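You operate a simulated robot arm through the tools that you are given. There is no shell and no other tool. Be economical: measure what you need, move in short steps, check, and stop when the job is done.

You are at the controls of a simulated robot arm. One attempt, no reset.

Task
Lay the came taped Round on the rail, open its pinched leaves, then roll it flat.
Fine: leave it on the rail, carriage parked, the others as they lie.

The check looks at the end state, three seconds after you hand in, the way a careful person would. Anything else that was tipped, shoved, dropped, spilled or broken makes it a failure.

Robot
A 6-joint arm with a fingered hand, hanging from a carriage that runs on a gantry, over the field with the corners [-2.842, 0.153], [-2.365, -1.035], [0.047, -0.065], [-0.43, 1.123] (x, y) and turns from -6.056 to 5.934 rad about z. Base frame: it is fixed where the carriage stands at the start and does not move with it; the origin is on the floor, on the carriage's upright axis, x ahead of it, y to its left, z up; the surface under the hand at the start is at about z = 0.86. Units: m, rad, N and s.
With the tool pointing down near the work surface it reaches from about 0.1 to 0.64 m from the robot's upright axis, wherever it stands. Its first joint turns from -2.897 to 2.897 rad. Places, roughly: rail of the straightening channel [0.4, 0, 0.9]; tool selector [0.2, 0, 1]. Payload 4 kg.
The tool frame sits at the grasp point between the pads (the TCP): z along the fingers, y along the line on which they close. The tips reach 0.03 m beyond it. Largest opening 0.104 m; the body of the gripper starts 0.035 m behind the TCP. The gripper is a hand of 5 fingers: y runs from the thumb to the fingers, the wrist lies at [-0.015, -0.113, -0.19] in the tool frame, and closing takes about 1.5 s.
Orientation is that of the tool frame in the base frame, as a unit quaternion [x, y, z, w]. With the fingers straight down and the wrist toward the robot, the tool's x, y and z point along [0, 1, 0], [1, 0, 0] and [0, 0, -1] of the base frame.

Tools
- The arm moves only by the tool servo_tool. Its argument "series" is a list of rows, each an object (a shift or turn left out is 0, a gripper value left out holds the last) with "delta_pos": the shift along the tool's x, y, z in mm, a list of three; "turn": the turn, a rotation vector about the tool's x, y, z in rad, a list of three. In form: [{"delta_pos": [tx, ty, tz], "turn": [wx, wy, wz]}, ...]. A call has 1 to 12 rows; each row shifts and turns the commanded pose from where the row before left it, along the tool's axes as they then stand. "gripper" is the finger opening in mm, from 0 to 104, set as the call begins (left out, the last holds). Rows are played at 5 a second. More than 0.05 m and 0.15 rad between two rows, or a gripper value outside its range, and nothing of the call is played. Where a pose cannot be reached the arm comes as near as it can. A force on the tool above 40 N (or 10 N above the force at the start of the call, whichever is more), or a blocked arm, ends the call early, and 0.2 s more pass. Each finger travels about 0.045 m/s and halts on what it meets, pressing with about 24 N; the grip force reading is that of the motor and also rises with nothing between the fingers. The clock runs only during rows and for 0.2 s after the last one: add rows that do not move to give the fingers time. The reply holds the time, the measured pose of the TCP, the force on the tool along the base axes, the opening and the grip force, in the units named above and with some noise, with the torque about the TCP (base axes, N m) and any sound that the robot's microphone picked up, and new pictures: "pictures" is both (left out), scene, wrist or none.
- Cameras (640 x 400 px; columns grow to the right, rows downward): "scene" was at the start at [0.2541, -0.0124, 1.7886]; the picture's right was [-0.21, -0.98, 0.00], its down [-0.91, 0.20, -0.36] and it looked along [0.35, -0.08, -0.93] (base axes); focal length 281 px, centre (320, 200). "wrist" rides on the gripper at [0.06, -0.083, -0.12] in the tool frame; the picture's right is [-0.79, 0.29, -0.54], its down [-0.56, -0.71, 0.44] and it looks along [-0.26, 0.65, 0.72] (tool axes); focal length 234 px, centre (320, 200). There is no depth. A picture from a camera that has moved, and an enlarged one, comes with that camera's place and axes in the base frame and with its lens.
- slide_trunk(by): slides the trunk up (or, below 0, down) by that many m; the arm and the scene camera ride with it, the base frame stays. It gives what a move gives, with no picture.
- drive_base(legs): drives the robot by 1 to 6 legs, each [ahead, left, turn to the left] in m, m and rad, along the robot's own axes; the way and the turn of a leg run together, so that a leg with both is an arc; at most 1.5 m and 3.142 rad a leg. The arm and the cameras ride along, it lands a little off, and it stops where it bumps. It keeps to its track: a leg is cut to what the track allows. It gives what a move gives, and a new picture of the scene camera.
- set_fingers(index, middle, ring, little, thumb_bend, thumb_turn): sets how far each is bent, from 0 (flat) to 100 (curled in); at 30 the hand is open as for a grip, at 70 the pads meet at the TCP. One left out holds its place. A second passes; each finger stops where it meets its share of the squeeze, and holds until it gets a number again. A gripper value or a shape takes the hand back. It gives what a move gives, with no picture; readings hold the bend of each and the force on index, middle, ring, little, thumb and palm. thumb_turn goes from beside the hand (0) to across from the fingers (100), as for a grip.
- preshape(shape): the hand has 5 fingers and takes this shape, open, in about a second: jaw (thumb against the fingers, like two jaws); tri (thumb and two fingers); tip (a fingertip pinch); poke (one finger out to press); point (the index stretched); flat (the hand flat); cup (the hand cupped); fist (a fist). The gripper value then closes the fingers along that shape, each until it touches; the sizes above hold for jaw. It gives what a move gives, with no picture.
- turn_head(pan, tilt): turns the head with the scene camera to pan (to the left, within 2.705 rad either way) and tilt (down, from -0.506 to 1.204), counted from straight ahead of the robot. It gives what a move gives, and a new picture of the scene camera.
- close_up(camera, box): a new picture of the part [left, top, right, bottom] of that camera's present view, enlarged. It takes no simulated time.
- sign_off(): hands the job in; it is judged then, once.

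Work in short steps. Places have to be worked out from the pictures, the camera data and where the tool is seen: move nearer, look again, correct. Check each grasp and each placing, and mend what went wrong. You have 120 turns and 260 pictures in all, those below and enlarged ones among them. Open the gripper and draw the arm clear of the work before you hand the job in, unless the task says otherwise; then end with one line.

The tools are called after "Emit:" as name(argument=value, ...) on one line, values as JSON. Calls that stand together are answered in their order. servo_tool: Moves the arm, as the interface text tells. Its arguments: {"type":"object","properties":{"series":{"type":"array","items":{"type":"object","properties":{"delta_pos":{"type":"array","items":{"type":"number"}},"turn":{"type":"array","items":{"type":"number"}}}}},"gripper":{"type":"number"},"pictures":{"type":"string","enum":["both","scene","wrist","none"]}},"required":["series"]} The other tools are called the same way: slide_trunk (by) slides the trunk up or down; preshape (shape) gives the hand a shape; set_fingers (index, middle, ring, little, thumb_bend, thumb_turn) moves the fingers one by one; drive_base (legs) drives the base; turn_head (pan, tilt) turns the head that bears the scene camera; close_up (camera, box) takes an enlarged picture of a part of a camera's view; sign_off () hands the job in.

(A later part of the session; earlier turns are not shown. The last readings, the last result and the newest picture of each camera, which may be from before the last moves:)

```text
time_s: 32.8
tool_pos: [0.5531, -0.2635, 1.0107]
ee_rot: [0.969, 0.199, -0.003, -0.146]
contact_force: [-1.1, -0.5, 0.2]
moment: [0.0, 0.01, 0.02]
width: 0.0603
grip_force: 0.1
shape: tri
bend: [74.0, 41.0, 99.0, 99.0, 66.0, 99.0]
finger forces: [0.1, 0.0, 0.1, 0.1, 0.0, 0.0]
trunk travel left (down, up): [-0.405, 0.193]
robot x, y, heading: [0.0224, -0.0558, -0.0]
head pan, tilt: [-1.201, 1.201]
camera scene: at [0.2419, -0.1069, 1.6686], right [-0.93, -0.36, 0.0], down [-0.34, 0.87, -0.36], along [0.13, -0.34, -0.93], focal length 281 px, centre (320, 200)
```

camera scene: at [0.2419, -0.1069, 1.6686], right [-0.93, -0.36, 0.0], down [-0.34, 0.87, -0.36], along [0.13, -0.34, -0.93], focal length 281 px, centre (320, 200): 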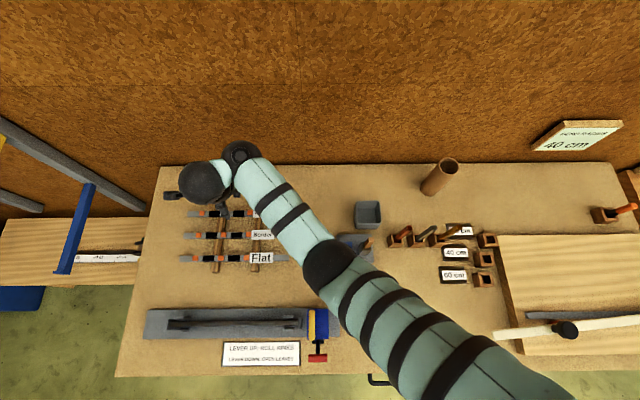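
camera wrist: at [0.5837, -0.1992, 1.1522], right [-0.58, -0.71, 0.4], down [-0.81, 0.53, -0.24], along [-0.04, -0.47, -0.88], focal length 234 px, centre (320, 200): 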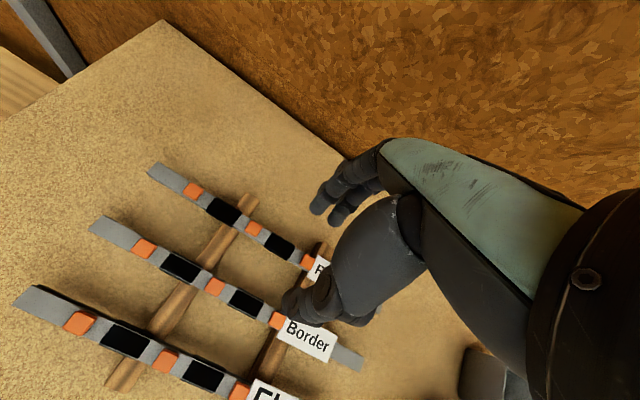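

Elbow is at z≈1.16, so there's room. Align along the came, then lower the trunk 0.075.

Emit:
servo_tool(series=[{"delta_pos": [13, -4, 0], "turn": [0, 0, 0.025]}, {}], pictures="none")

Emit:
slide_trunk(by=-0.07)

Emit:
close_up(camera="wrist", box=[170, 150, 390, 350])

```text
time_s: 33.4
tool_pos: [0.5631, -0.2536, 1.0138]
ee_rot: [0.972, 0.186, -0.005, -0.146]
contact_force: [0.1, -0.3, -0.7]
moment: [-0.04, 0.01, 0.01]
width: 0.0604
grip_force: 0.1
shape: tri
bend: [74.0, 41.0, 99.0, 99.0, 66.0, 99.0]
finger forces: [0.0, 0.1, 0.1, 0.1, 0.1, 0.0]
trunk travel left (down, up): [-0.405, 0.193]
robot x, y, heading: [0.0201, -0.0547, -0.001]
head pan, tilt: [-1.201, 1.201]
```

```text
time_s: 34.4
tool_pos: [0.5632, -0.2547, 0.944]
ee_rot: [0.972, 0.187, -0.006, -0.145]
contact_force: [-0.6, -0.7, 0.2]
moment: [0.0, -0.01, 0.03]
width: 0.0606
grip_force: 0.0
shape: tri
bend: [74.0, 41.0, 99.0, 99.0, 66.0, 99.0]
finger forces: [0.2, 0.0, 0.0, 0.0, 0.0, 0.0]
trunk travel left (down, up): [-0.335, 0.263]
robot x, y, heading: [0.0212, -0.0522, -0.003]
head pan, tilt: [-1.201, 1.201]
```

```text
2.00 times, centred on (280, 250) of wrist
camera zoom: at [0.596, -0.1904, 1.0858], right [-0.59, -0.7, 0.4], down [-0.8, 0.55, -0.24], along [-0.05, -0.47, -0.88], focal length 468 px, centre (400, 100)
```

zoom: 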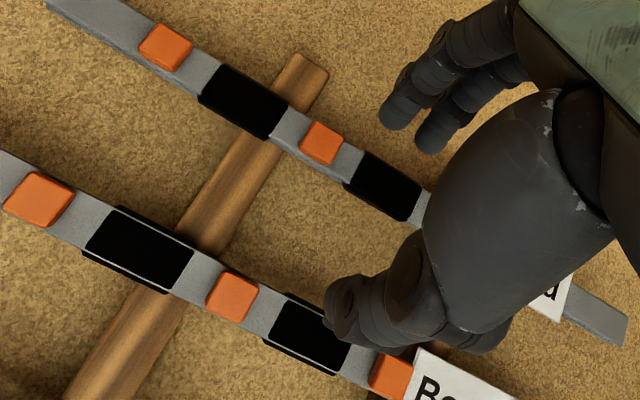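

TCP is over the came centre line. Narrow the opening to 45 mm so the thumb clears Border, shift 5 mm to compensate for tilt, and lower.

Emit:
servo_tool(series=[{"delta_pos": [0, 5, -1]}, {}, {}], gripper=45, pictures="none")

Emit:
slide_trunk(by=-0.02)

Emit:
close_up(camera="wrist", box=[170, 150, 390, 350])

```text
time_s: 35.2
tool_pos: [0.5635, -0.2582, 0.9452]
ee_rot: [0.972, 0.186, -0.006, -0.146]
contact_force: [-0.1, -0.1, 0.3]
moment: [-0.01, -0.02, -0.03]
width: 0.0457
grip_force: 0.1
shape: tri
bend: [74.0, 47.0, 99.0, 99.0, 72.0, 100.0]
finger forces: [0.1, 0.0, 0.0, 0.0, 0.0, 0.0]
trunk travel left (down, up): [-0.335, 0.263]
robot x, y, heading: [0.0234, -0.0542, 0.0]
head pan, tilt: [-1.201, 1.201]
```

```text
time_s: 35.9
tool_pos: [0.5625, -0.2583, 0.9248]
ee_rot: [0.971, 0.187, -0.007, -0.146]
contact_force: [0.6, 0.6, 0.6]
moment: [-0.03, 0.02, -0.01]
width: 0.0454
grip_force: 0.1
shape: tri
bend: [74.0, 47.0, 99.0, 99.0, 72.0, 100.0]
finger forces: [0.0, 0.0, 0.0, 0.0, 0.0, 0.0]
trunk travel left (down, up): [-0.315, 0.283]
robot x, y, heading: [0.0192, -0.053, -0.0]
head pan, tilt: [-1.201, 1.201]
```

```text
2.00 times, centred on (280, 250) of wrist
camera zoom: at [0.5964, -0.1941, 1.0674], right [-0.59, -0.7, 0.4], down [-0.8, 0.55, -0.24], along [-0.05, -0.47, -0.88], focal length 468 px, centre (400, 100)
```

zoom: 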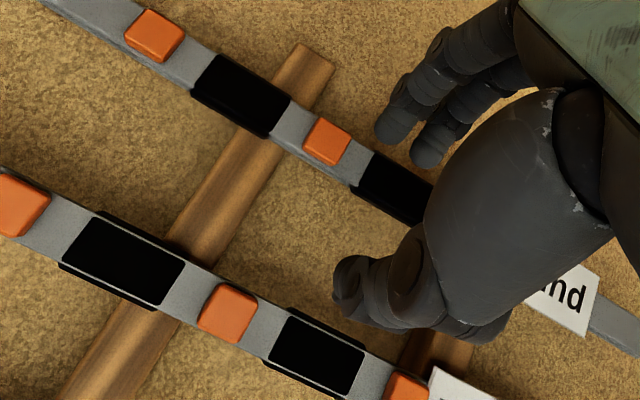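

Thumb sits between Border and Round, fingers on the wall side. Lower 15 mm more and close slowly.

Emit:
slide_trunk(by=-0.015)

Emit:
close_up(camera="wrist", box=[170, 150, 390, 350])

```text
time_s: 36.5
tool_pos: [0.5622, -0.2587, 0.91]
ee_rot: [0.972, 0.187, -0.007, -0.146]
contact_force: [0.6, 0.3, -0.3]
moment: [0.02, 0.02, 0.01]
width: 0.0459
grip_force: 0.1
shape: tri
bend: [74.0, 47.0, 99.0, 99.0, 72.0, 100.0]
finger forces: [0.0, 0.1, 0.0, 0.0, 0.0, 0.1]
trunk travel left (down, up): [-0.3, 0.298]
robot x, y, heading: [0.0226, -0.0558, -0.002]
head pan, tilt: [-1.201, 1.201]
```

```text
2.00 times, centred on (280, 250) of wrist
camera zoom: at [0.5964, -0.1941, 1.0524], right [-0.59, -0.7, 0.4], down [-0.8, 0.55, -0.24], along [-0.05, -0.47, -0.88], focal length 468 px, centre (400, 100)
```

zoom: 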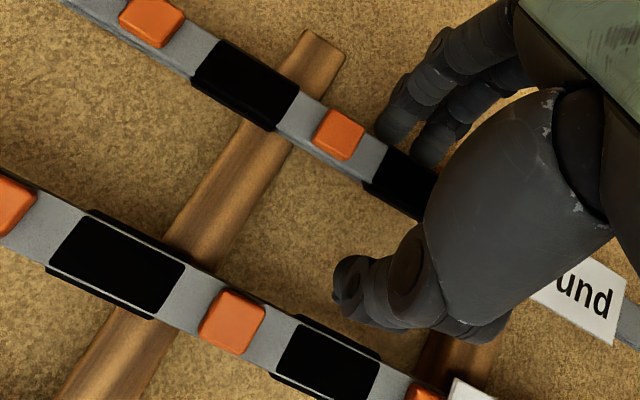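

Close the fingers gently to about 14 mm and read contact.

Emit:
servo_tool(series=[{}, {}, {}, {}, {}], gripper=14, pictures="none")

Emit:
close_up(camera="wrist", box=[170, 150, 390, 350])

```text
time_s: 37.7
tool_pos: [0.5632, -0.2591, 0.9101]
ee_rot: [0.972, 0.186, -0.006, -0.146]
contact_force: [0.5, -0.9, -0.5]
moment: [-0.01, -0.04, 0.02]
width: 0.0147
grip_force: 0.1
shape: tri
bend: [72.0, 61.0, 99.0, 99.0, 73.0, 100.0]
finger forces: [0.3, 0.7, 0.1, 0.0, 0.5, 0.1]
trunk travel left (down, up): [-0.3, 0.298]
robot x, y, heading: [0.0195, -0.0569, -0.005]
head pan, tilt: [-1.201, 1.201]
```

```text
2.00 times, centred on (280, 250) of wrist
camera zoom: at [0.5964, -0.1942, 1.0524], right [-0.59, -0.7, 0.4], down [-0.8, 0.55, -0.24], along [-0.05, -0.47, -0.88], focal length 468 px, centre (400, 100)
```

zoom: 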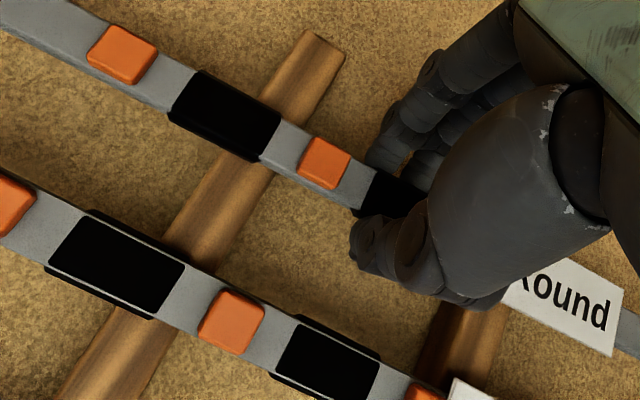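

Contact made at ~15 mm with little force; squeeze a bit more.

Emit:
servo_tool(series=[{}, {}, {}, {}], gripper=4, pictures="none")

Emit:
close_up(camera="wrist", box=[170, 150, 390, 350])

```text
time_s: 38.7
tool_pos: [0.5618, -0.2587, 0.9109]
ee_rot: [0.972, 0.187, -0.007, -0.145]
contact_force: [-0.2, 0.1, 1.1]
moment: [0.01, -0.02, 0.02]
width: 0.0126
grip_force: 23.9
shape: tri
bend: [72.0, 63.0, 100.0, 100.0, 74.0, 100.0]
finger forces: [10.7, 9.8, 0.1, 0.1, 20.9, 0.0]
trunk travel left (down, up): [-0.3, 0.298]
robot x, y, heading: [0.0246, -0.0536, 0.005]
head pan, tilt: [-1.201, 1.201]
```

```text
2.00 times, centred on (280, 250) of wrist
camera zoom: at [0.5965, -0.1941, 1.0525], right [-0.59, -0.7, 0.4], down [-0.8, 0.55, -0.24], along [-0.05, -0.47, -0.88], focal length 468 px, centre (400, 100)
```

zoom: 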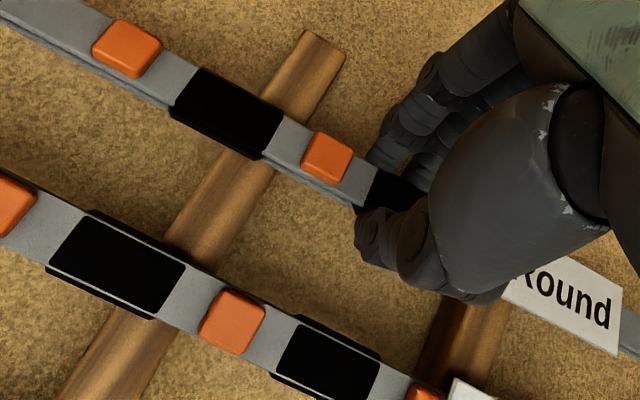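

Firm grip on all three digits. Lift via the trunk 0.05 and check.

Emit:
slide_trunk(by=0.05)

Emit:
close_up(camera="wrist", box=[0, 100, 400, 400])

Emit:
close_up(camera="scene", box=[120, 130, 360, 380])

```text
time_s: 39.7
tool_pos: [0.5619, -0.2576, 0.9617]
ee_rot: [0.971, 0.187, -0.006, -0.146]
contact_force: [-0.2, -0.2, -1.6]
moment: [0.0, -0.03, 0.03]
width: 0.0126
grip_force: 23.7
shape: tri
bend: [72.0, 63.0, 100.0, 100.0, 75.0, 100.0]
finger forces: [11.9, 9.4, 0.0, 0.0, 21.1, 0.1]
trunk travel left (down, up): [-0.35, 0.248]
robot x, y, heading: [0.0244, -0.0568, 0.001]
head pan, tilt: [-1.201, 1.201]
```

```text
1.33 times, centred on (200, 250) of wrist
camera zoom: at [0.5961, -0.194, 1.1022], right [-0.59, -0.7, 0.4], down [-0.8, 0.55, -0.24], along [-0.05, -0.47, -0.88], focal length 312 px, centre (480, 133)
```

zoom: 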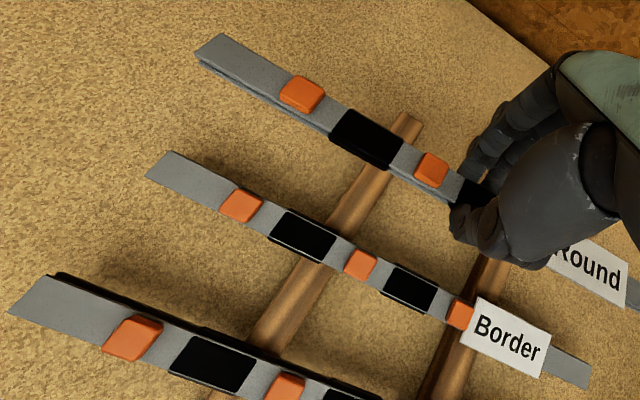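

```text
1.60 times, centred on (240, 255) of scene
camera zoom: at [0.2418, -0.1069, 1.6136], right [-0.93, -0.36, 0.0], down [-0.34, 0.87, -0.36], along [0.13, -0.34, -0.93], focal length 450 px, centre (448, 112)
```

zoom: 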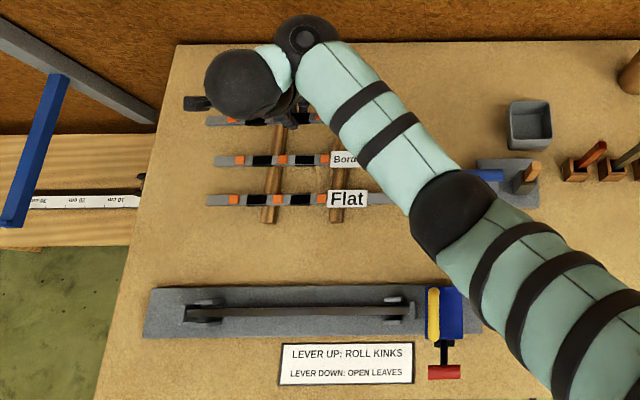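

Came is lifted cleanly, neighbours untouched. The rail guides triangulate to v≈-0.160 (u 0.26–0.53). Raise 0.12 and traverse toward the rail.

Emit:
slide_trunk(by=0.12)

Emit:
servo_tool(series=[{"delta_pos": [0, -38, 12]}, {"delta_pos": [0, -38, 12]}, {"delta_pos": [0, -38, 12]}, {"delta_pos": [0, -38, 12]}, {}], pictures="scene")

```text
time_s: 41.2
tool_pos: [0.562, -0.2574, 1.081]
ee_rot: [0.972, 0.186, -0.007, -0.145]
contact_force: [0.4, -0.7, -1.9]
moment: [0.0, -0.02, -0.02]
width: 0.0124
grip_force: 23.9
shape: tri
bend: [72.0, 63.0, 100.0, 100.0, 75.0, 100.0]
finger forces: [12.0, 9.4, 0.0, 0.0, 21.0, 0.0]
trunk travel left (down, up): [-0.47, 0.128]
robot x, y, heading: [0.0204, -0.0566, -0.003]
head pan, tilt: [-1.201, 1.201]
```

```text
time_s: 42.4
tool_pos: [0.5025, -0.1097, 1.0766]
ee_rot: [0.972, 0.186, -0.006, -0.147]
contact_force: [0.2, 0.2, -1.5]
moment: [-0.03, -0.04, -0.02]
width: 0.0125
grip_force: 24.9
shape: tri
bend: [72.0, 63.0, 100.0, 100.0, 75.0, 100.0]
finger forces: [11.9, 9.5, 0.1, 0.0, 21.1, 0.1]
trunk travel left (down, up): [-0.47, 0.128]
robot x, y, heading: [0.0201, -0.058, -0.002]
head pan, tilt: [-1.201, 1.201]
camera scene: at [0.2418, -0.1069, 1.7336], right [-0.93, -0.36, 0.0], down [-0.34, 0.87, -0.36], along [0.13, -0.34, -0.93], focal length 281 px, centre (320, 200)
```

scene: 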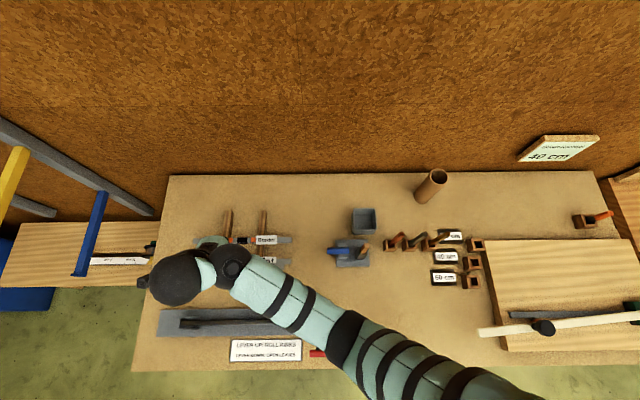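

Traverse the rest to above the rail.

Emit:
servo_tool(series=[{"delta_pos": [-5, -41, 12]}, {"delta_pos": [-5, -41, 13]}, {"delta_pos": [-5, -41, 13]}, {}])

Emit:
close_up(camera="wrist", box=[0, 100, 400, 400])

```text
time_s: 43.4
tool_pos: [0.4571, -0.006, 1.0414]
ee_rot: [0.971, 0.188, -0.004, -0.148]
contact_force: [-0.5, -1.1, -2.2]
moment: [0.0, -0.04, 0.03]
width: 0.0124
grip_force: 23.9
shape: tri
bend: [72.0, 63.0, 100.0, 100.0, 75.0, 100.0]
finger forces: [11.9, 9.5, 0.1, 0.0, 21.1, 0.1]
out of reach, approached as far as the arm can: row 1, 2, 3
trunk travel left (down, up): [-0.47, 0.128]
robot x, y, heading: [0.0249, -0.0534, -0.003]
head pan, tilt: [-1.201, 1.201]
camera scene: at [0.2418, -0.1069, 1.7336], right [-0.93, -0.36, 0.0], down [-0.34, 0.87, -0.36], along [0.13, -0.34, -0.93], focal length 281 px, centre (320, 200)
camera wrist: at [0.4901, 0.0576, 1.1845], right [-0.59, -0.7, 0.4], down [-0.8, 0.55, -0.24], along [-0.05, -0.46, -0.88], focal length 234 px, centre (320, 200)
```

scene: 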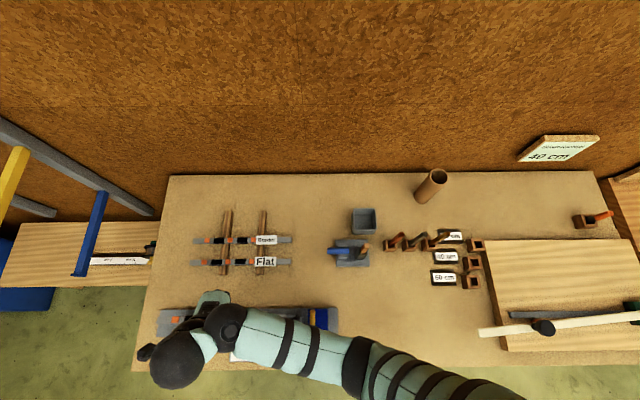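
wrist: 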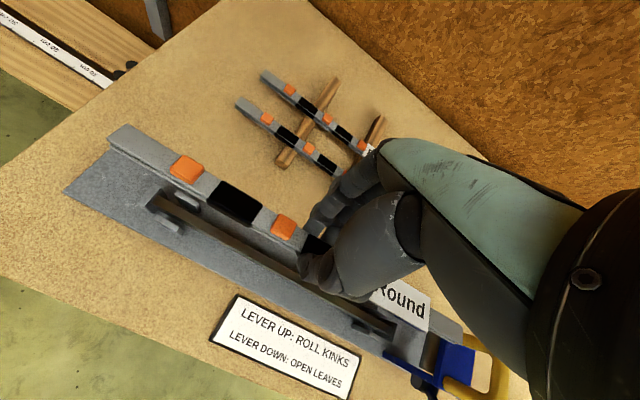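

```text
1.33 times, centred on (200, 250) of wrist
camera zoom: at [0.4901, 0.0576, 1.1845], right [-0.59, -0.7, 0.4], down [-0.8, 0.55, -0.24], along [-0.05, -0.46, -0.88], focal length 312 px, centre (480, 133)
```

zoom: 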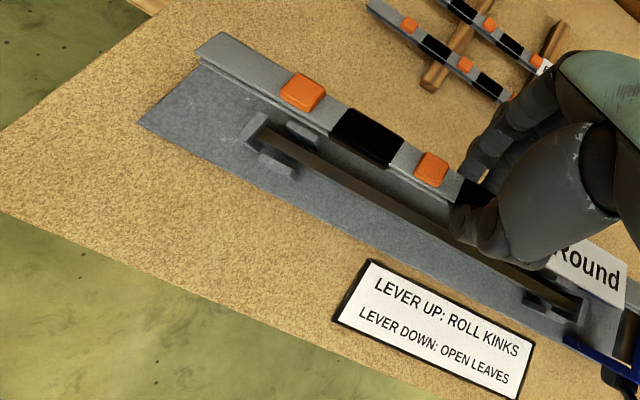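

The arm is cramped this close to the robot. I'll back the robot ~0.29 m away from the bench so the rail sits in the same relative spot as the pick was.

Emit:
drive_base(legs=[[-0.125, 0.262, 0]])

Emit:
servo_tool(series=[{"delta_pos": [0, 36, -20]}, {"delta_pos": [0, 36, -16]}, {"delta_pos": [0, 38, -12]}, {"delta_pos": [0, 38, -12]}, {"delta_pos": [0, 38, -12]}, {"delta_pos": [0, 38, -12]}, {}])

```text
time_s: 45.4
tool_pos: [0.3313, 0.2601, 1.0421]
ee_rot: [0.971, 0.187, -0.004, -0.147]
contact_force: [-0.1, 0.0, -1.9]
moment: [0.0, 0.01, -0.01]
width: 0.0124
grip_force: 23.8
shape: tri
bend: [72.0, 63.0, 100.0, 100.0, 75.0, 100.0]
finger forces: [12.0, 9.5, 0.0, 0.0, 21.2, 0.1]
trunk travel left (down, up): [-0.47, 0.128]
robot x, y, heading: [-0.1057, 0.2122, -0.006]
head pan, tilt: [-1.201, 1.201]
camera scene: at [0.1155, 0.1593, 1.7336], right [-0.93, -0.36, 0.0], down [-0.34, 0.87, -0.36], along [0.13, -0.34, -0.93], focal length 281 px, centre (320, 200)
```

scene: 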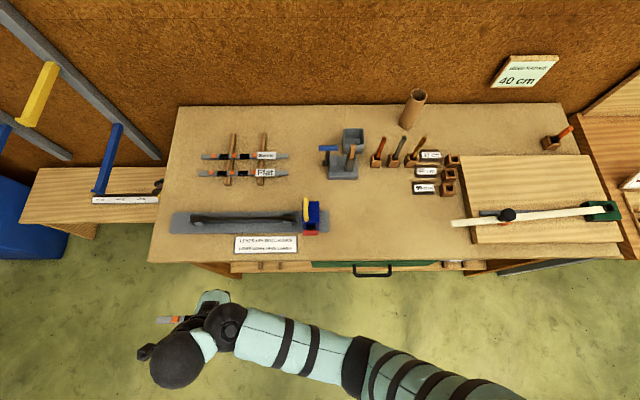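

```text
time_s: 47.0
tool_pos: [0.4176, 0.035, 1.0595]
ee_rot: [0.971, 0.188, -0.005, -0.147]
contact_force: [-0.5, -0.8, -1.4]
moment: [-0.01, 0.02, 0.0]
width: 0.0123
grip_force: 24.1
shape: tri
bend: [72.0, 63.0, 100.0, 100.0, 75.0, 100.0]
finger forces: [12.0, 9.5, 0.0, 0.0, 21.1, 0.0]
trunk travel left (down, up): [-0.47, 0.128]
robot x, y, heading: [-0.1005, 0.2103, 0.001]
head pan, tilt: [-1.201, 1.201]
camera scene: at [0.1155, 0.1593, 1.7336], right [-0.93, -0.36, 0.0], down [-0.34, 0.87, -0.36], along [0.13, -0.34, -0.93], focal length 281 px, centre (320, 200)
camera wrist: at [0.4512, 0.0986, 1.2016], right [-0.59, -0.7, 0.4], down [-0.8, 0.55, -0.24], along [-0.05, -0.46, -0.89], focal length 234 px, centre (320, 200)
```

scene: 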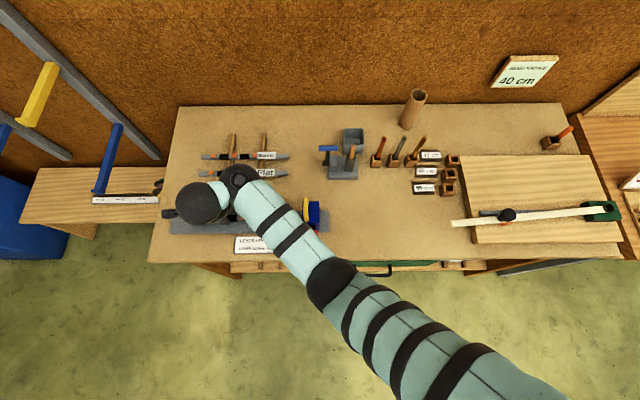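
wrist: 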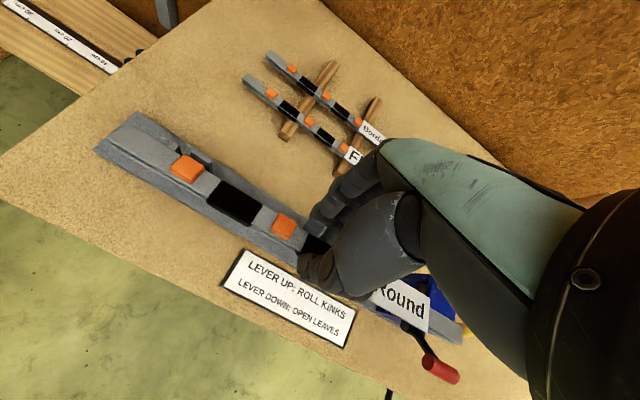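

Good posture. Shift to the rail's line and lower toward it, then check alignment.

Emit:
servo_tool(series=[{"delta_pos": [4, 17, -5]}, {"delta_pos": [4, 17, -5]}, {}], pictures="none")

Emit:
slide_trunk(by=-0.07)

Emit:
close_up(camera="wrist", box=[40, 60, 480, 400])

Emit:
close_up(camera="scene", box=[140, 150, 360, 290])

```text
time_s: 47.8
tool_pos: [0.4271, 0.0101, 1.0708]
ee_rot: [0.971, 0.188, -0.006, -0.147]
contact_force: [0.3, 0.0, -1.0]
moment: [0.03, -0.02, 0.0]
width: 0.0127
grip_force: 23.7
shape: tri
bend: [72.0, 63.0, 100.0, 100.0, 75.0, 100.0]
finger forces: [12.1, 9.4, 0.0, 0.0, 21.1, 0.0]
out of reach, approached as far as the arm can: row 1, 2
trunk travel left (down, up): [-0.47, 0.128]
robot x, y, heading: [-0.1018, 0.2161, -0.002]
head pan, tilt: [-1.201, 1.201]
```

```text
time_s: 48.9
tool_pos: [0.4275, 0.0117, 1.001]
ee_rot: [0.971, 0.188, -0.004, -0.148]
contact_force: [0.4, 0.5, -1.2]
moment: [0.0, 0.01, 0.02]
width: 0.0125
grip_force: 24.2
shape: tri
bend: [72.0, 63.0, 100.0, 100.0, 75.0, 100.0]
finger forces: [12.1, 9.4, 0.1, 0.0, 21.1, 0.0]
trunk travel left (down, up): [-0.4, 0.198]
robot x, y, heading: [-0.1037, 0.2138, -0.002]
head pan, tilt: [-1.201, 1.201]
```

```text
1.18 times, centred on (260, 230) of wrist
camera zoom: at [0.4606, 0.0744, 1.1434], right [-0.59, -0.7, 0.4], down [-0.8, 0.55, -0.24], along [-0.05, -0.46, -0.89], focal length 276 px, centre (391, 165)
```

zoom: 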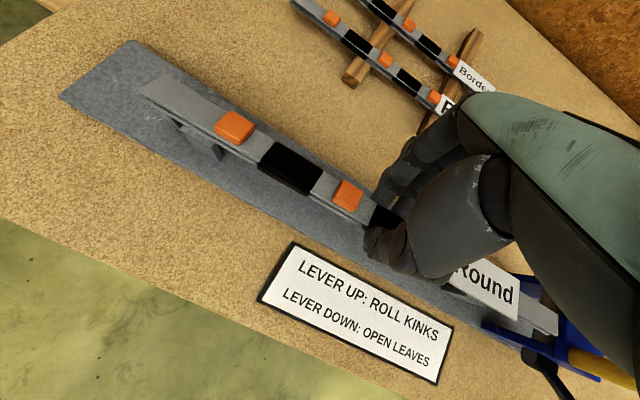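

```text
2.86 times, centred on (250, 220) of scene
camera zoom: at [0.1155, 0.1593, 1.6636], right [-0.93, -0.36, 0.0], down [-0.34, 0.87, -0.36], along [0.13, -0.34, -0.93], focal length 803 px, centre (520, 143)
```

zoom: 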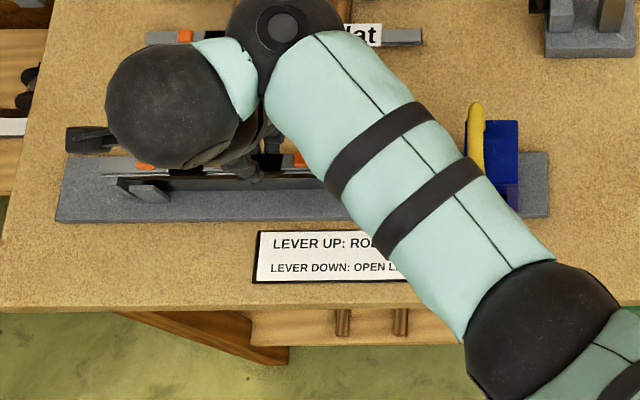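

Lower another 45 mm to just above the guides and compare came to rail.

Emit:
slide_trunk(by=-0.04)

Emit:
close_up(camera="wrist", box=[40, 60, 300, 300])

Emit:
close_up(camera="wrist", box=[320, 240, 520, 400])

```text
time_s: 49.7
tool_pos: [0.4263, 0.011, 0.9609]
ee_rot: [0.971, 0.187, -0.004, -0.148]
contact_force: [0.6, 0.4, -1.9]
moment: [-0.02, -0.04, -0.02]
width: 0.0124
grip_force: 24.1
shape: tri
bend: [72.0, 63.0, 100.0, 100.0, 75.0, 100.0]
finger forces: [12.0, 9.3, 0.0, 0.0, 21.1, 0.0]
trunk travel left (down, up): [-0.36, 0.238]
robot x, y, heading: [-0.1017, 0.2151, 0.003]
head pan, tilt: [-1.201, 1.201]
```

```text
1.67 times, centred on (170, 180) of wrist
camera zoom: at [0.4606, 0.0744, 1.1034], right [-0.59, -0.7, 0.4], down [-0.8, 0.55, -0.24], along [-0.05, -0.46, -0.89], focal length 390 px, centre (570, 233)
```

zoom: 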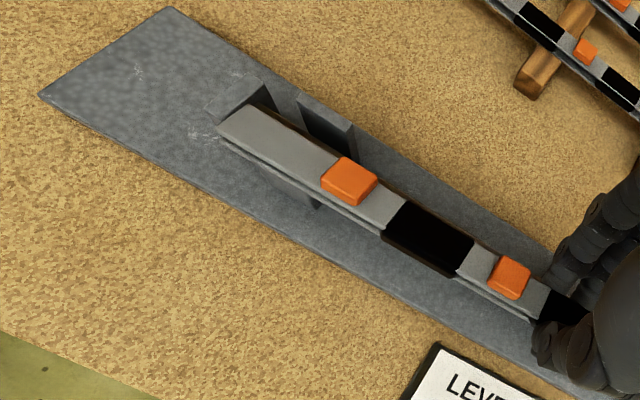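

```text
2.50 times, centred on (420, 320) of wrist
camera zoom: at [0.4606, 0.0744, 1.1034], right [-0.59, -0.7, 0.4], down [-0.8, 0.55, -0.24], along [-0.05, -0.46, -0.89], focal length 585 px, centre (70, -100)
```

zoom: 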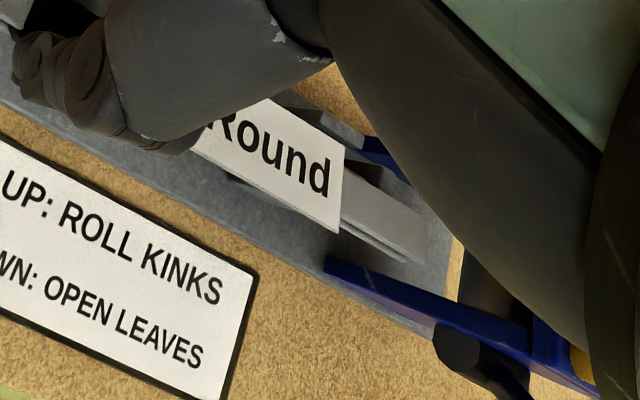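

By my geometry the came is at v=-0.142 vs rail -0.160, u nearly centred. Nudge the robot 18 mm toward the wall, since the arm is at its limit.

Emit:
drive_base(legs=[[0.004, -0.018, 0]])

Emit:
close_up(camera="wrist", box=[40, 60, 300, 300])

```text
time_s: 50.5
tool_pos: [0.4323, -0.0084, 0.961]
ee_rot: [0.971, 0.188, -0.004, -0.148]
contact_force: [0.5, 0.0, -1.2]
moment: [0.01, -0.04, 0.01]
width: 0.0127
grip_force: 24.0
shape: tri
bend: [72.0, 63.0, 100.0, 100.0, 75.0, 100.0]
finger forces: [12.0, 9.3, 0.0, 0.0, 21.2, 0.1]
trunk travel left (down, up): [-0.36, 0.238]
robot x, y, heading: [-0.1021, 0.1935, 0.001]
head pan, tilt: [-1.201, 1.201]
camera scene: at [0.1195, 0.1416, 1.6236], right [-0.93, -0.36, 0.0], down [-0.34, 0.87, -0.36], along [0.13, -0.34, -0.93], focal length 281 px, centre (320, 200)
```

scene: 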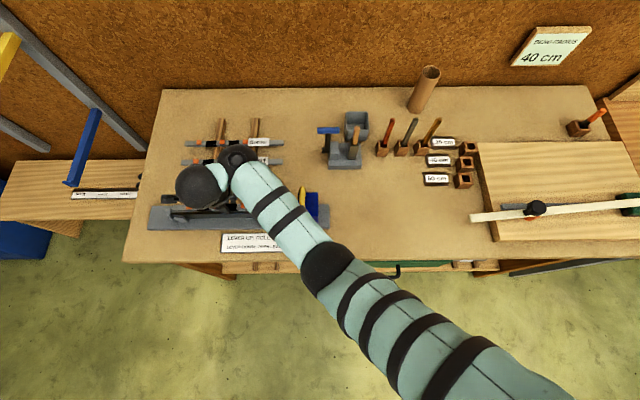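

```text
1.67 times, centred on (170, 180) of wrist
camera zoom: at [0.4645, 0.0567, 1.1034], right [-0.59, -0.7, 0.4], down [-0.8, 0.55, -0.24], along [-0.05, -0.46, -0.89], focal length 390 px, centre (570, 233)
```

zoom: 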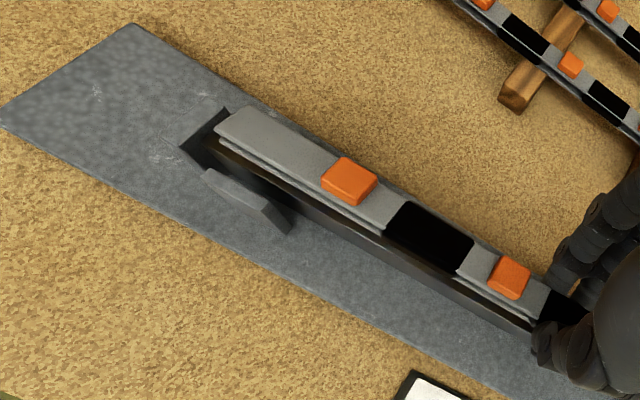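

Came is nearly over the bar; estimated 3 mm too far to the wall. Nudge and lower 20 mm.

Emit:
servo_tool(series=[{"delta_pos": [0, -3, 1]}, {}], pictures="none")

Emit:
slide_trunk(by=-0.02)

Emit:
close_up(camera="wrist", box=[40, 60, 300, 300])

Emit:
close_up(camera="wrist", box=[320, 240, 520, 400])

```text
time_s: 51.1
tool_pos: [0.4295, -0.0041, 0.9608]
ee_rot: [0.971, 0.187, -0.006, -0.149]
contact_force: [0.4, 0.3, -1.9]
moment: [-0.06, -0.04, -0.01]
width: 0.0125
grip_force: 23.5
shape: tri
bend: [72.0, 63.0, 100.0, 100.0, 75.0, 100.0]
finger forces: [12.0, 9.4, 0.0, 0.0, 21.1, 0.0]
trunk travel left (down, up): [-0.36, 0.238]
robot x, y, heading: [-0.098, 0.1932, 0.002]
head pan, tilt: [-1.201, 1.201]
```

```text
time_s: 51.7
tool_pos: [0.4291, -0.0041, 0.9417]
ee_rot: [0.971, 0.188, -0.005, -0.148]
contact_force: [0.8, 0.3, -1.6]
moment: [-0.03, -0.05, 0.01]
width: 0.0126
grip_force: 24.0
shape: tri
bend: [72.0, 63.0, 100.0, 100.0, 75.0, 100.0]
finger forces: [12.0, 9.4, 0.0, 0.0, 21.1, 0.0]
trunk travel left (down, up): [-0.34, 0.258]
robot x, y, heading: [-0.0967, 0.1963, 0.004]
head pan, tilt: [-1.201, 1.201]
```

```text
1.67 times, centred on (170, 180) of wrist
camera zoom: at [0.4634, 0.0594, 1.0831], right [-0.59, -0.7, 0.4], down [-0.8, 0.55, -0.24], along [-0.05, -0.46, -0.89], focal length 390 px, centre (570, 233)
```

zoom: 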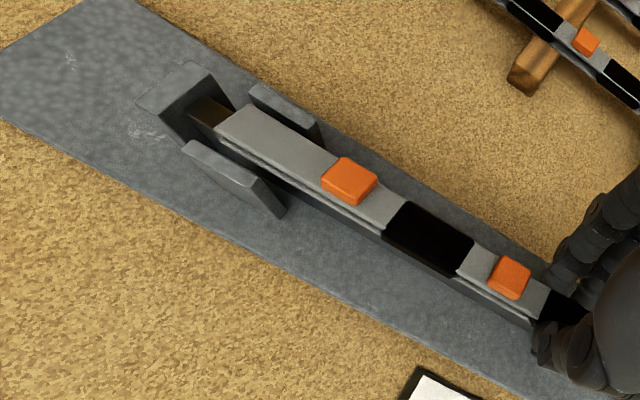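

```text
2.50 times, centred on (420, 320) of wrist
camera zoom: at [0.4634, 0.0594, 1.0831], right [-0.59, -0.7, 0.4], down [-0.8, 0.55, -0.24], along [-0.05, -0.46, -0.89], focal length 585 px, centre (70, -100)
```

zoom: 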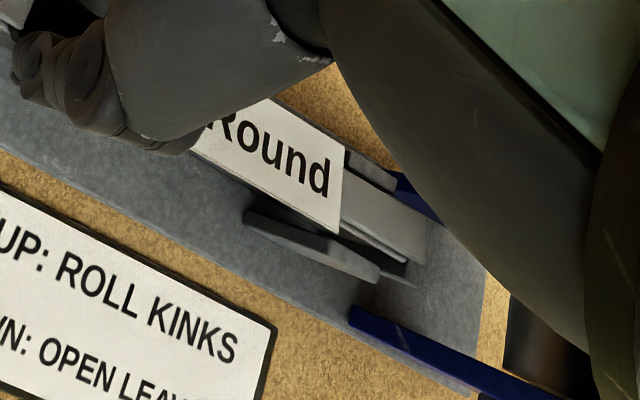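

Came sits between both guide pairs. Lower in small steps watching the force.

Emit:
slide_trunk(by=-0.015)

Emit:
close_up(camera="wrist", box=[40, 60, 300, 300])

```text
time_s: 52.4
tool_pos: [0.4333, -0.0083, 0.9307]
ee_rot: [0.972, 0.187, -0.002, -0.145]
contact_force: [-4.6, -3.8, 38.2]
moment: [0.19, 0.18, 0.05]
width: 0.015
grip_force: 24.3
shape: tri
bend: [74.0, 74.0, 100.0, 100.0, 73.0, 100.0]
finger forces: [16.6, 12.2, 0.1, 0.1, 27.0, 0.0]
trunk travel left (down, up): [-0.325, 0.273]
robot x, y, heading: [-0.1003, 0.1945, -0.004]
head pan, tilt: [-1.201, 1.201]
```

```text
1.67 times, centred on (170, 180) of wrist
camera zoom: at [0.4662, 0.0563, 1.0728], right [-0.6, -0.7, 0.4], down [-0.8, 0.55, -0.25], along [-0.05, -0.47, -0.88], focal length 390 px, centre (570, 233)
```

zoom: 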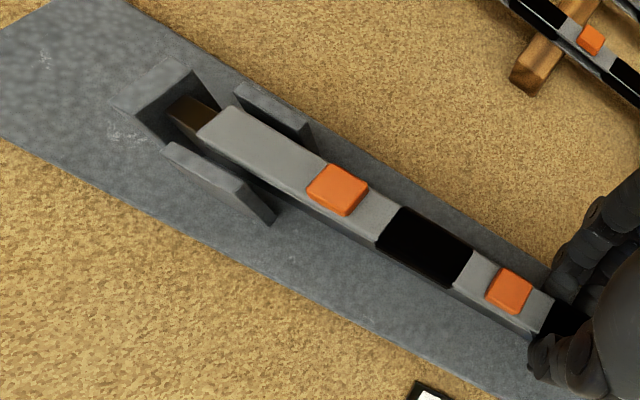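

Contact at about TCP 0.935. Relieve by raising 6 mm and view.

Emit:
slide_trunk(by=0.006)

Emit:
close_up(camera="wrist", box=[40, 60, 300, 300])

Emit:
close_up(camera="wrist", box=[260, 200, 520, 400])

```text
time_s: 52.9
tool_pos: [0.4319, -0.0052, 0.9335]
ee_rot: [0.971, 0.188, -0.005, -0.147]
contact_force: [3.6, -7.5, 20.5]
moment: [-0.08, -0.08, 0.03]
width: 0.0143
grip_force: 24.2
shape: tri
bend: [73.0, 73.0, 100.0, 100.0, 73.0, 100.0]
finger forces: [16.9, 13.2, 0.0, 0.1, 23.2, 0.0]
trunk travel left (down, up): [-0.331, 0.267]
robot x, y, heading: [-0.0976, 0.1998, -0.001]
head pan, tilt: [-1.201, 1.201]
```

```text
1.67 times, centred on (170, 180) of wrist
camera zoom: at [0.4655, 0.0574, 1.0751], right [-0.59, -0.7, 0.4], down [-0.8, 0.55, -0.24], along [-0.05, -0.46, -0.89], focal length 390 px, centre (570, 233)
```

zoom: 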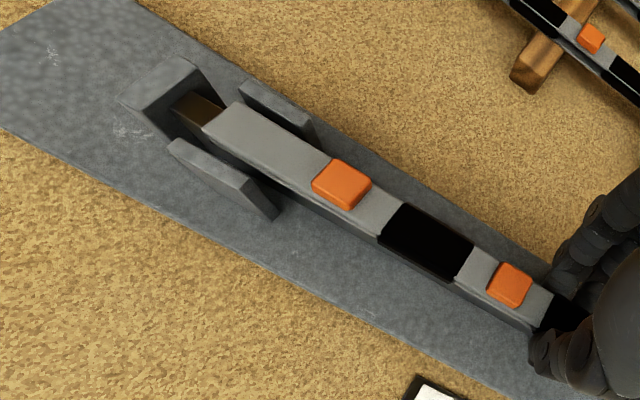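

```text
2.00 times, centred on (390, 300) of wrist
camera zoom: at [0.4655, 0.0574, 1.0751], right [-0.59, -0.7, 0.4], down [-0.8, 0.55, -0.24], along [-0.05, -0.46, -0.89], focal length 468 px, centre (180, 0)
```

zoom: 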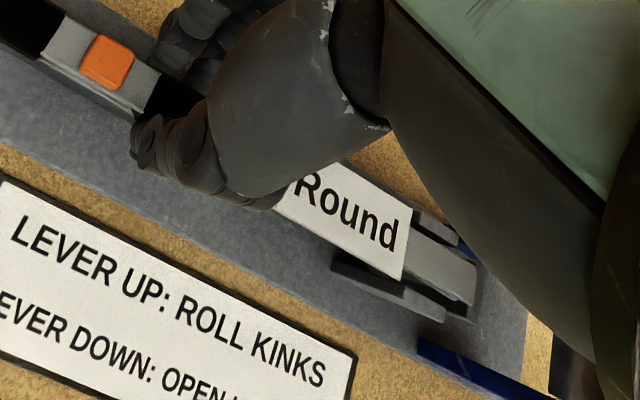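

Still 20 N down; raise 4 mm then release to a 32 mm opening.

Emit:
slide_trunk(by=0.004)

Emit:
servo_tool(series=[{}, {}, {}, {}], gripper=34, pictures="wrist")

Emit:
close_up(camera="wrist", box=[40, 60, 400, 320])

```text
time_s: 53.5
tool_pos: [0.4303, -0.0039, 0.9353]
ee_rot: [0.971, 0.188, -0.006, -0.148]
contact_force: [-0.1, -0.3, 7.4]
moment: [-0.02, -0.08, 0.02]
width: 0.0132
grip_force: 24.0
shape: tri
bend: [73.0, 64.0, 100.0, 100.0, 74.0, 100.0]
finger forces: [12.0, 10.1, 0.0, 0.0, 23.2, 0.0]
trunk travel left (down, up): [-0.335, 0.263]
robot x, y, heading: [-0.1025, 0.192, 0.001]
head pan, tilt: [-1.201, 1.201]
```

```text
time_s: 54.5
tool_pos: [0.4304, -0.0037, 0.935]
ee_rot: [0.971, 0.187, -0.005, -0.149]
contact_force: [-0.3, 0.3, -0.5]
moment: [0.0, -0.02, -0.02]
width: 0.0339
grip_force: 0.1
shape: tri
bend: [74.0, 52.0, 99.0, 99.0, 74.0, 100.0]
finger forces: [0.0, 0.0, 0.1, 0.0, 0.0, 0.0]
trunk travel left (down, up): [-0.335, 0.263]
robot x, y, heading: [-0.097, 0.1981, 0.004]
head pan, tilt: [-1.201, 1.201]
camera wrist: at [0.4635, 0.0594, 1.078], right [-0.59, -0.7, 0.4], down [-0.8, 0.55, -0.24], along [-0.05, -0.46, -0.89], focal length 234 px, centre (320, 200)
```

wrist: 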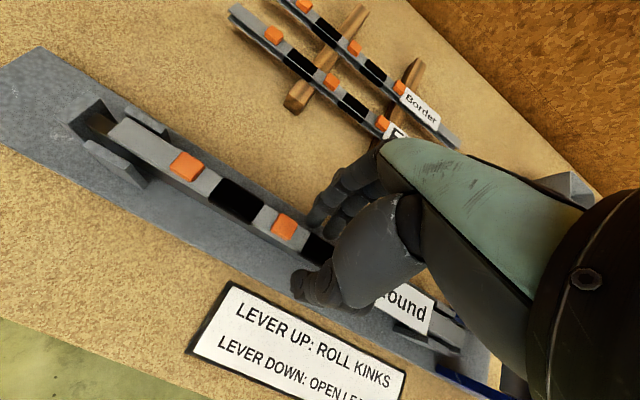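

```text
1.54 times, centred on (220, 190) of wrist
camera zoom: at [0.4635, 0.0594, 1.078], right [-0.59, -0.7, 0.4], down [-0.8, 0.55, -0.24], along [-0.05, -0.46, -0.89], focal length 360 px, centre (474, 215)
```

zoom: 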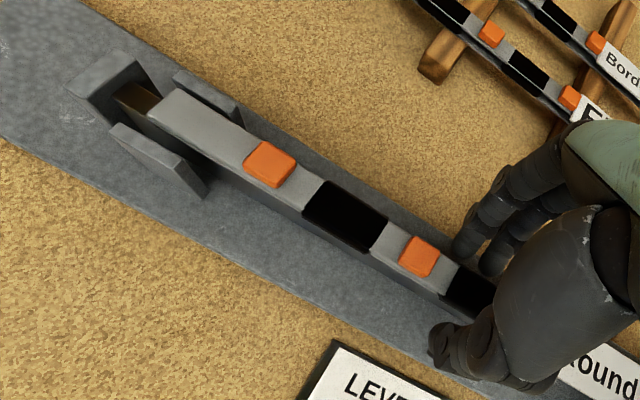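

Released; the came rests on the bar. Raise the trunk 0.15 m straight up and inspect.

Emit:
slide_trunk(by=0.15)

Emit:
servo_tool(series=[{"delta_pos": [0, 0, -5]}], gripper=60)

Emit:
close_up(camera="wrist", box=[40, 60, 500, 400])

```text
time_s: 56.2
tool_pos: [0.43, -0.0043, 1.0863]
ee_rot: [0.971, 0.188, -0.005, -0.148]
contact_force: [-0.2, -0.1, 0.1]
moment: [-0.02, 0.03, -0.03]
width: 0.0338
grip_force: 0.1
shape: tri
bend: [74.0, 52.0, 99.0, 99.0, 74.0, 100.0]
finger forces: [0.1, 0.0, 0.0, 0.0, 0.0, 0.0]
trunk travel left (down, up): [-0.485, 0.113]
robot x, y, heading: [-0.0998, 0.1944, -0.002]
head pan, tilt: [-1.201, 1.201]
```

```text
time_s: 56.6
tool_pos: [0.4313, -0.0056, 1.0918]
ee_rot: [0.971, 0.187, -0.004, -0.149]
contact_force: [-0.1, -1.1, -0.6]
moment: [-0.02, -0.03, 0.01]
width: 0.0598
grip_force: 0.1
shape: tri
bend: [74.0, 42.0, 99.0, 99.0, 66.0, 99.0]
finger forces: [0.0, 0.0, 0.0, 0.0, 0.0, 0.1]
trunk travel left (down, up): [-0.485, 0.113]
robot x, y, heading: [-0.0993, 0.1979, 0.002]
head pan, tilt: [-1.201, 1.201]
camera scene: at [0.1195, 0.1416, 1.7486], right [-0.93, -0.36, 0.0], down [-0.34, 0.87, -0.36], along [0.13, -0.34, -0.93], focal length 281 px, centre (320, 200)
camera wrist: at [0.4642, 0.058, 1.2337], right [-0.59, -0.7, 0.4], down [-0.8, 0.55, -0.24], along [-0.05, -0.46, -0.89], focal length 234 px, centre (320, 200)
```

scene: 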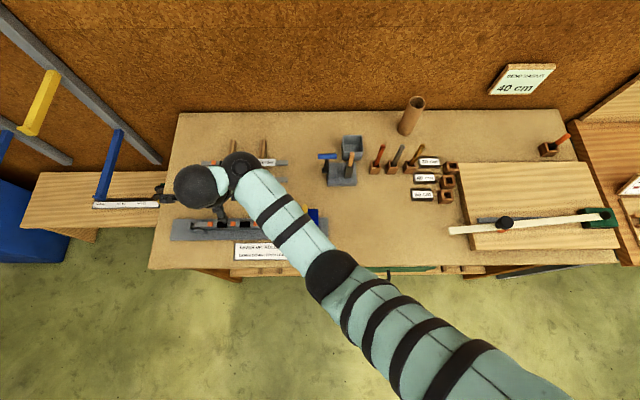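
wrist: 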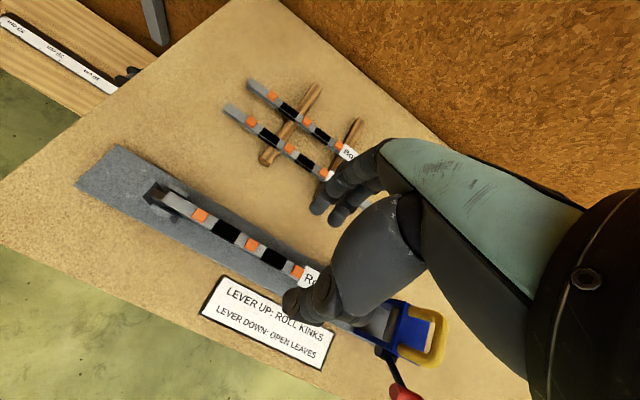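

```text
1.18 times, centred on (270, 230) of wrist
camera zoom: at [0.4642, 0.058, 1.2337], right [-0.59, -0.7, 0.4], down [-0.8, 0.55, -0.24], along [-0.05, -0.46, -0.89], focal length 276 px, centre (379, 165)
```

zoom: 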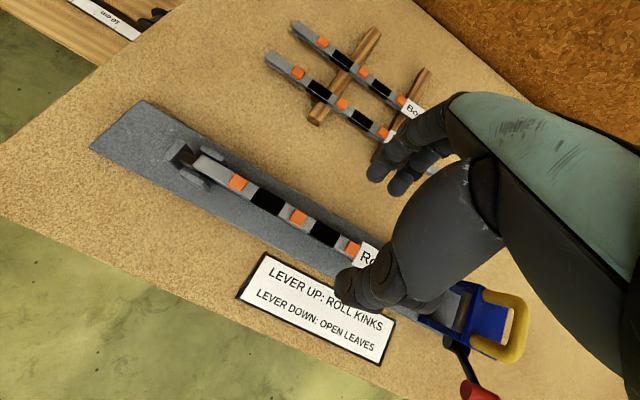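

The came is seated on the bar between guides. Now back the robot off to inspect the carriage and its lever.

Emit:
drive_base(legs=[[-0.12, 0.22, 0]])

Emit:
turn_head(pan=-0.95, tilt=1.0)

```text
time_s: 58.4
tool_pos: [0.3105, 0.2119, 1.0909]
ee_rot: [0.971, 0.186, -0.004, -0.148]
contact_force: [-0.5, 0.1, -0.7]
moment: [0.02, 0.0, 0.0]
width: 0.0596
grip_force: 0.0
shape: tri
bend: [74.0, 42.0, 99.0, 99.0, 66.0, 99.0]
finger forces: [0.1, 0.1, 0.0, 0.1, 0.1, 0.1]
trunk travel left (down, up): [-0.485, 0.113]
robot x, y, heading: [-0.2219, 0.4151, -0.0]
head pan, tilt: [-1.201, 1.201]
camera scene: at [-0.0008, 0.3601, 1.7486], right [-0.93, -0.36, 0.0], down [-0.34, 0.87, -0.36], along [0.13, -0.34, -0.93], focal length 281 px, centre (320, 200)
```

scene: 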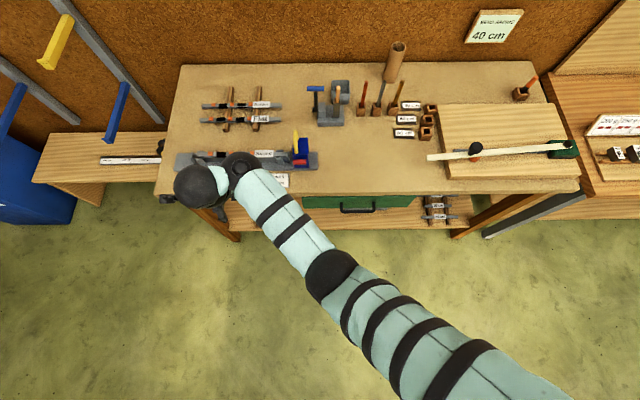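

```text
time_s: 59.2
tool_pos: [0.311, 0.2131, 1.0912]
ee_rot: [0.971, 0.186, -0.005, -0.148]
contact_force: [0.3, -0.5, -0.8]
moment: [-0.01, -0.02, -0.02]
width: 0.0597
grip_force: 0.0
shape: tri
bend: [74.0, 42.0, 99.0, 99.0, 66.0, 99.0]
finger forces: [0.0, 0.0, 0.0, 0.0, 0.0, 0.0]
trunk travel left (down, up): [-0.485, 0.113]
robot x, y, heading: [-0.218, 0.415, -0.004]
head pan, tilt: [-0.949, 1.0]
camera scene: at [0.0194, 0.3555, 1.7612], right [-0.81, -0.58, 0.0], down [-0.49, 0.69, -0.54], along [0.31, -0.44, -0.84], focal length 281 px, centre (320, 200)
```

scene: 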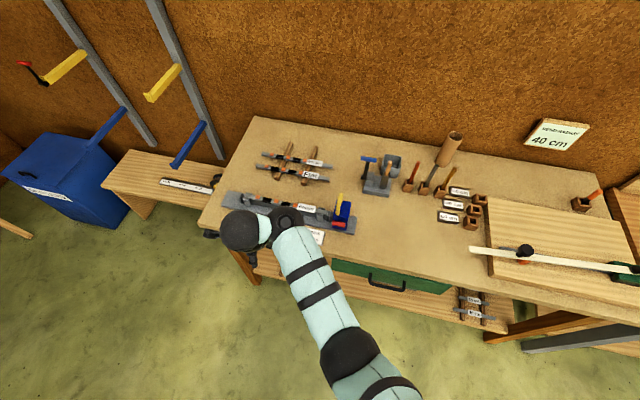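

Emit:
close_up(camera="scene", box=[210, 175, 370, 255])

Emit:
close_up(camera="scene", box=[310, 180, 370, 240])

```text
4.00 times, centred on (290, 215) of scene
camera zoom: at [0.0194, 0.3555, 1.7612], right [-0.81, -0.58, 0.0], down [-0.49, 0.69, -0.54], along [0.31, -0.44, -0.84], focal length 1124 px, centre (440, 140)
```

zoom: 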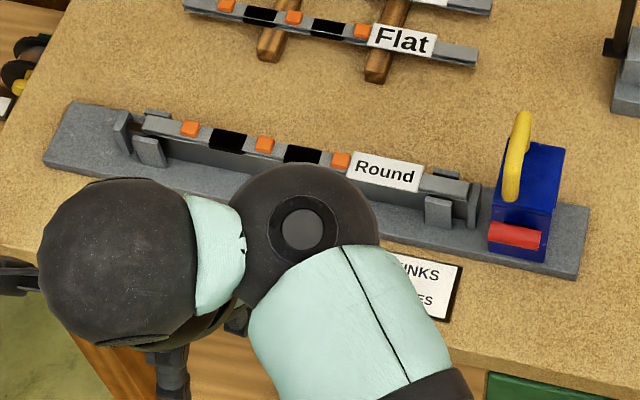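

```text
6.67 times, centred on (340, 210) of scene
camera zoom: at [0.0194, 0.3555, 1.7612], right [-0.81, -0.58, 0.0], down [-0.49, 0.69, -0.54], along [0.31, -0.44, -0.84], focal length 1874 px, centre (187, 133)
```

zoom: 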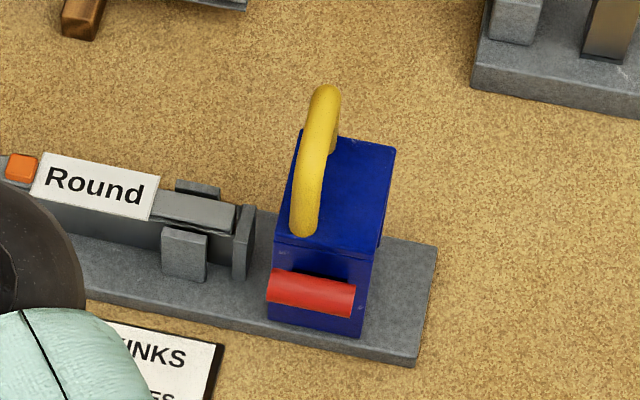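

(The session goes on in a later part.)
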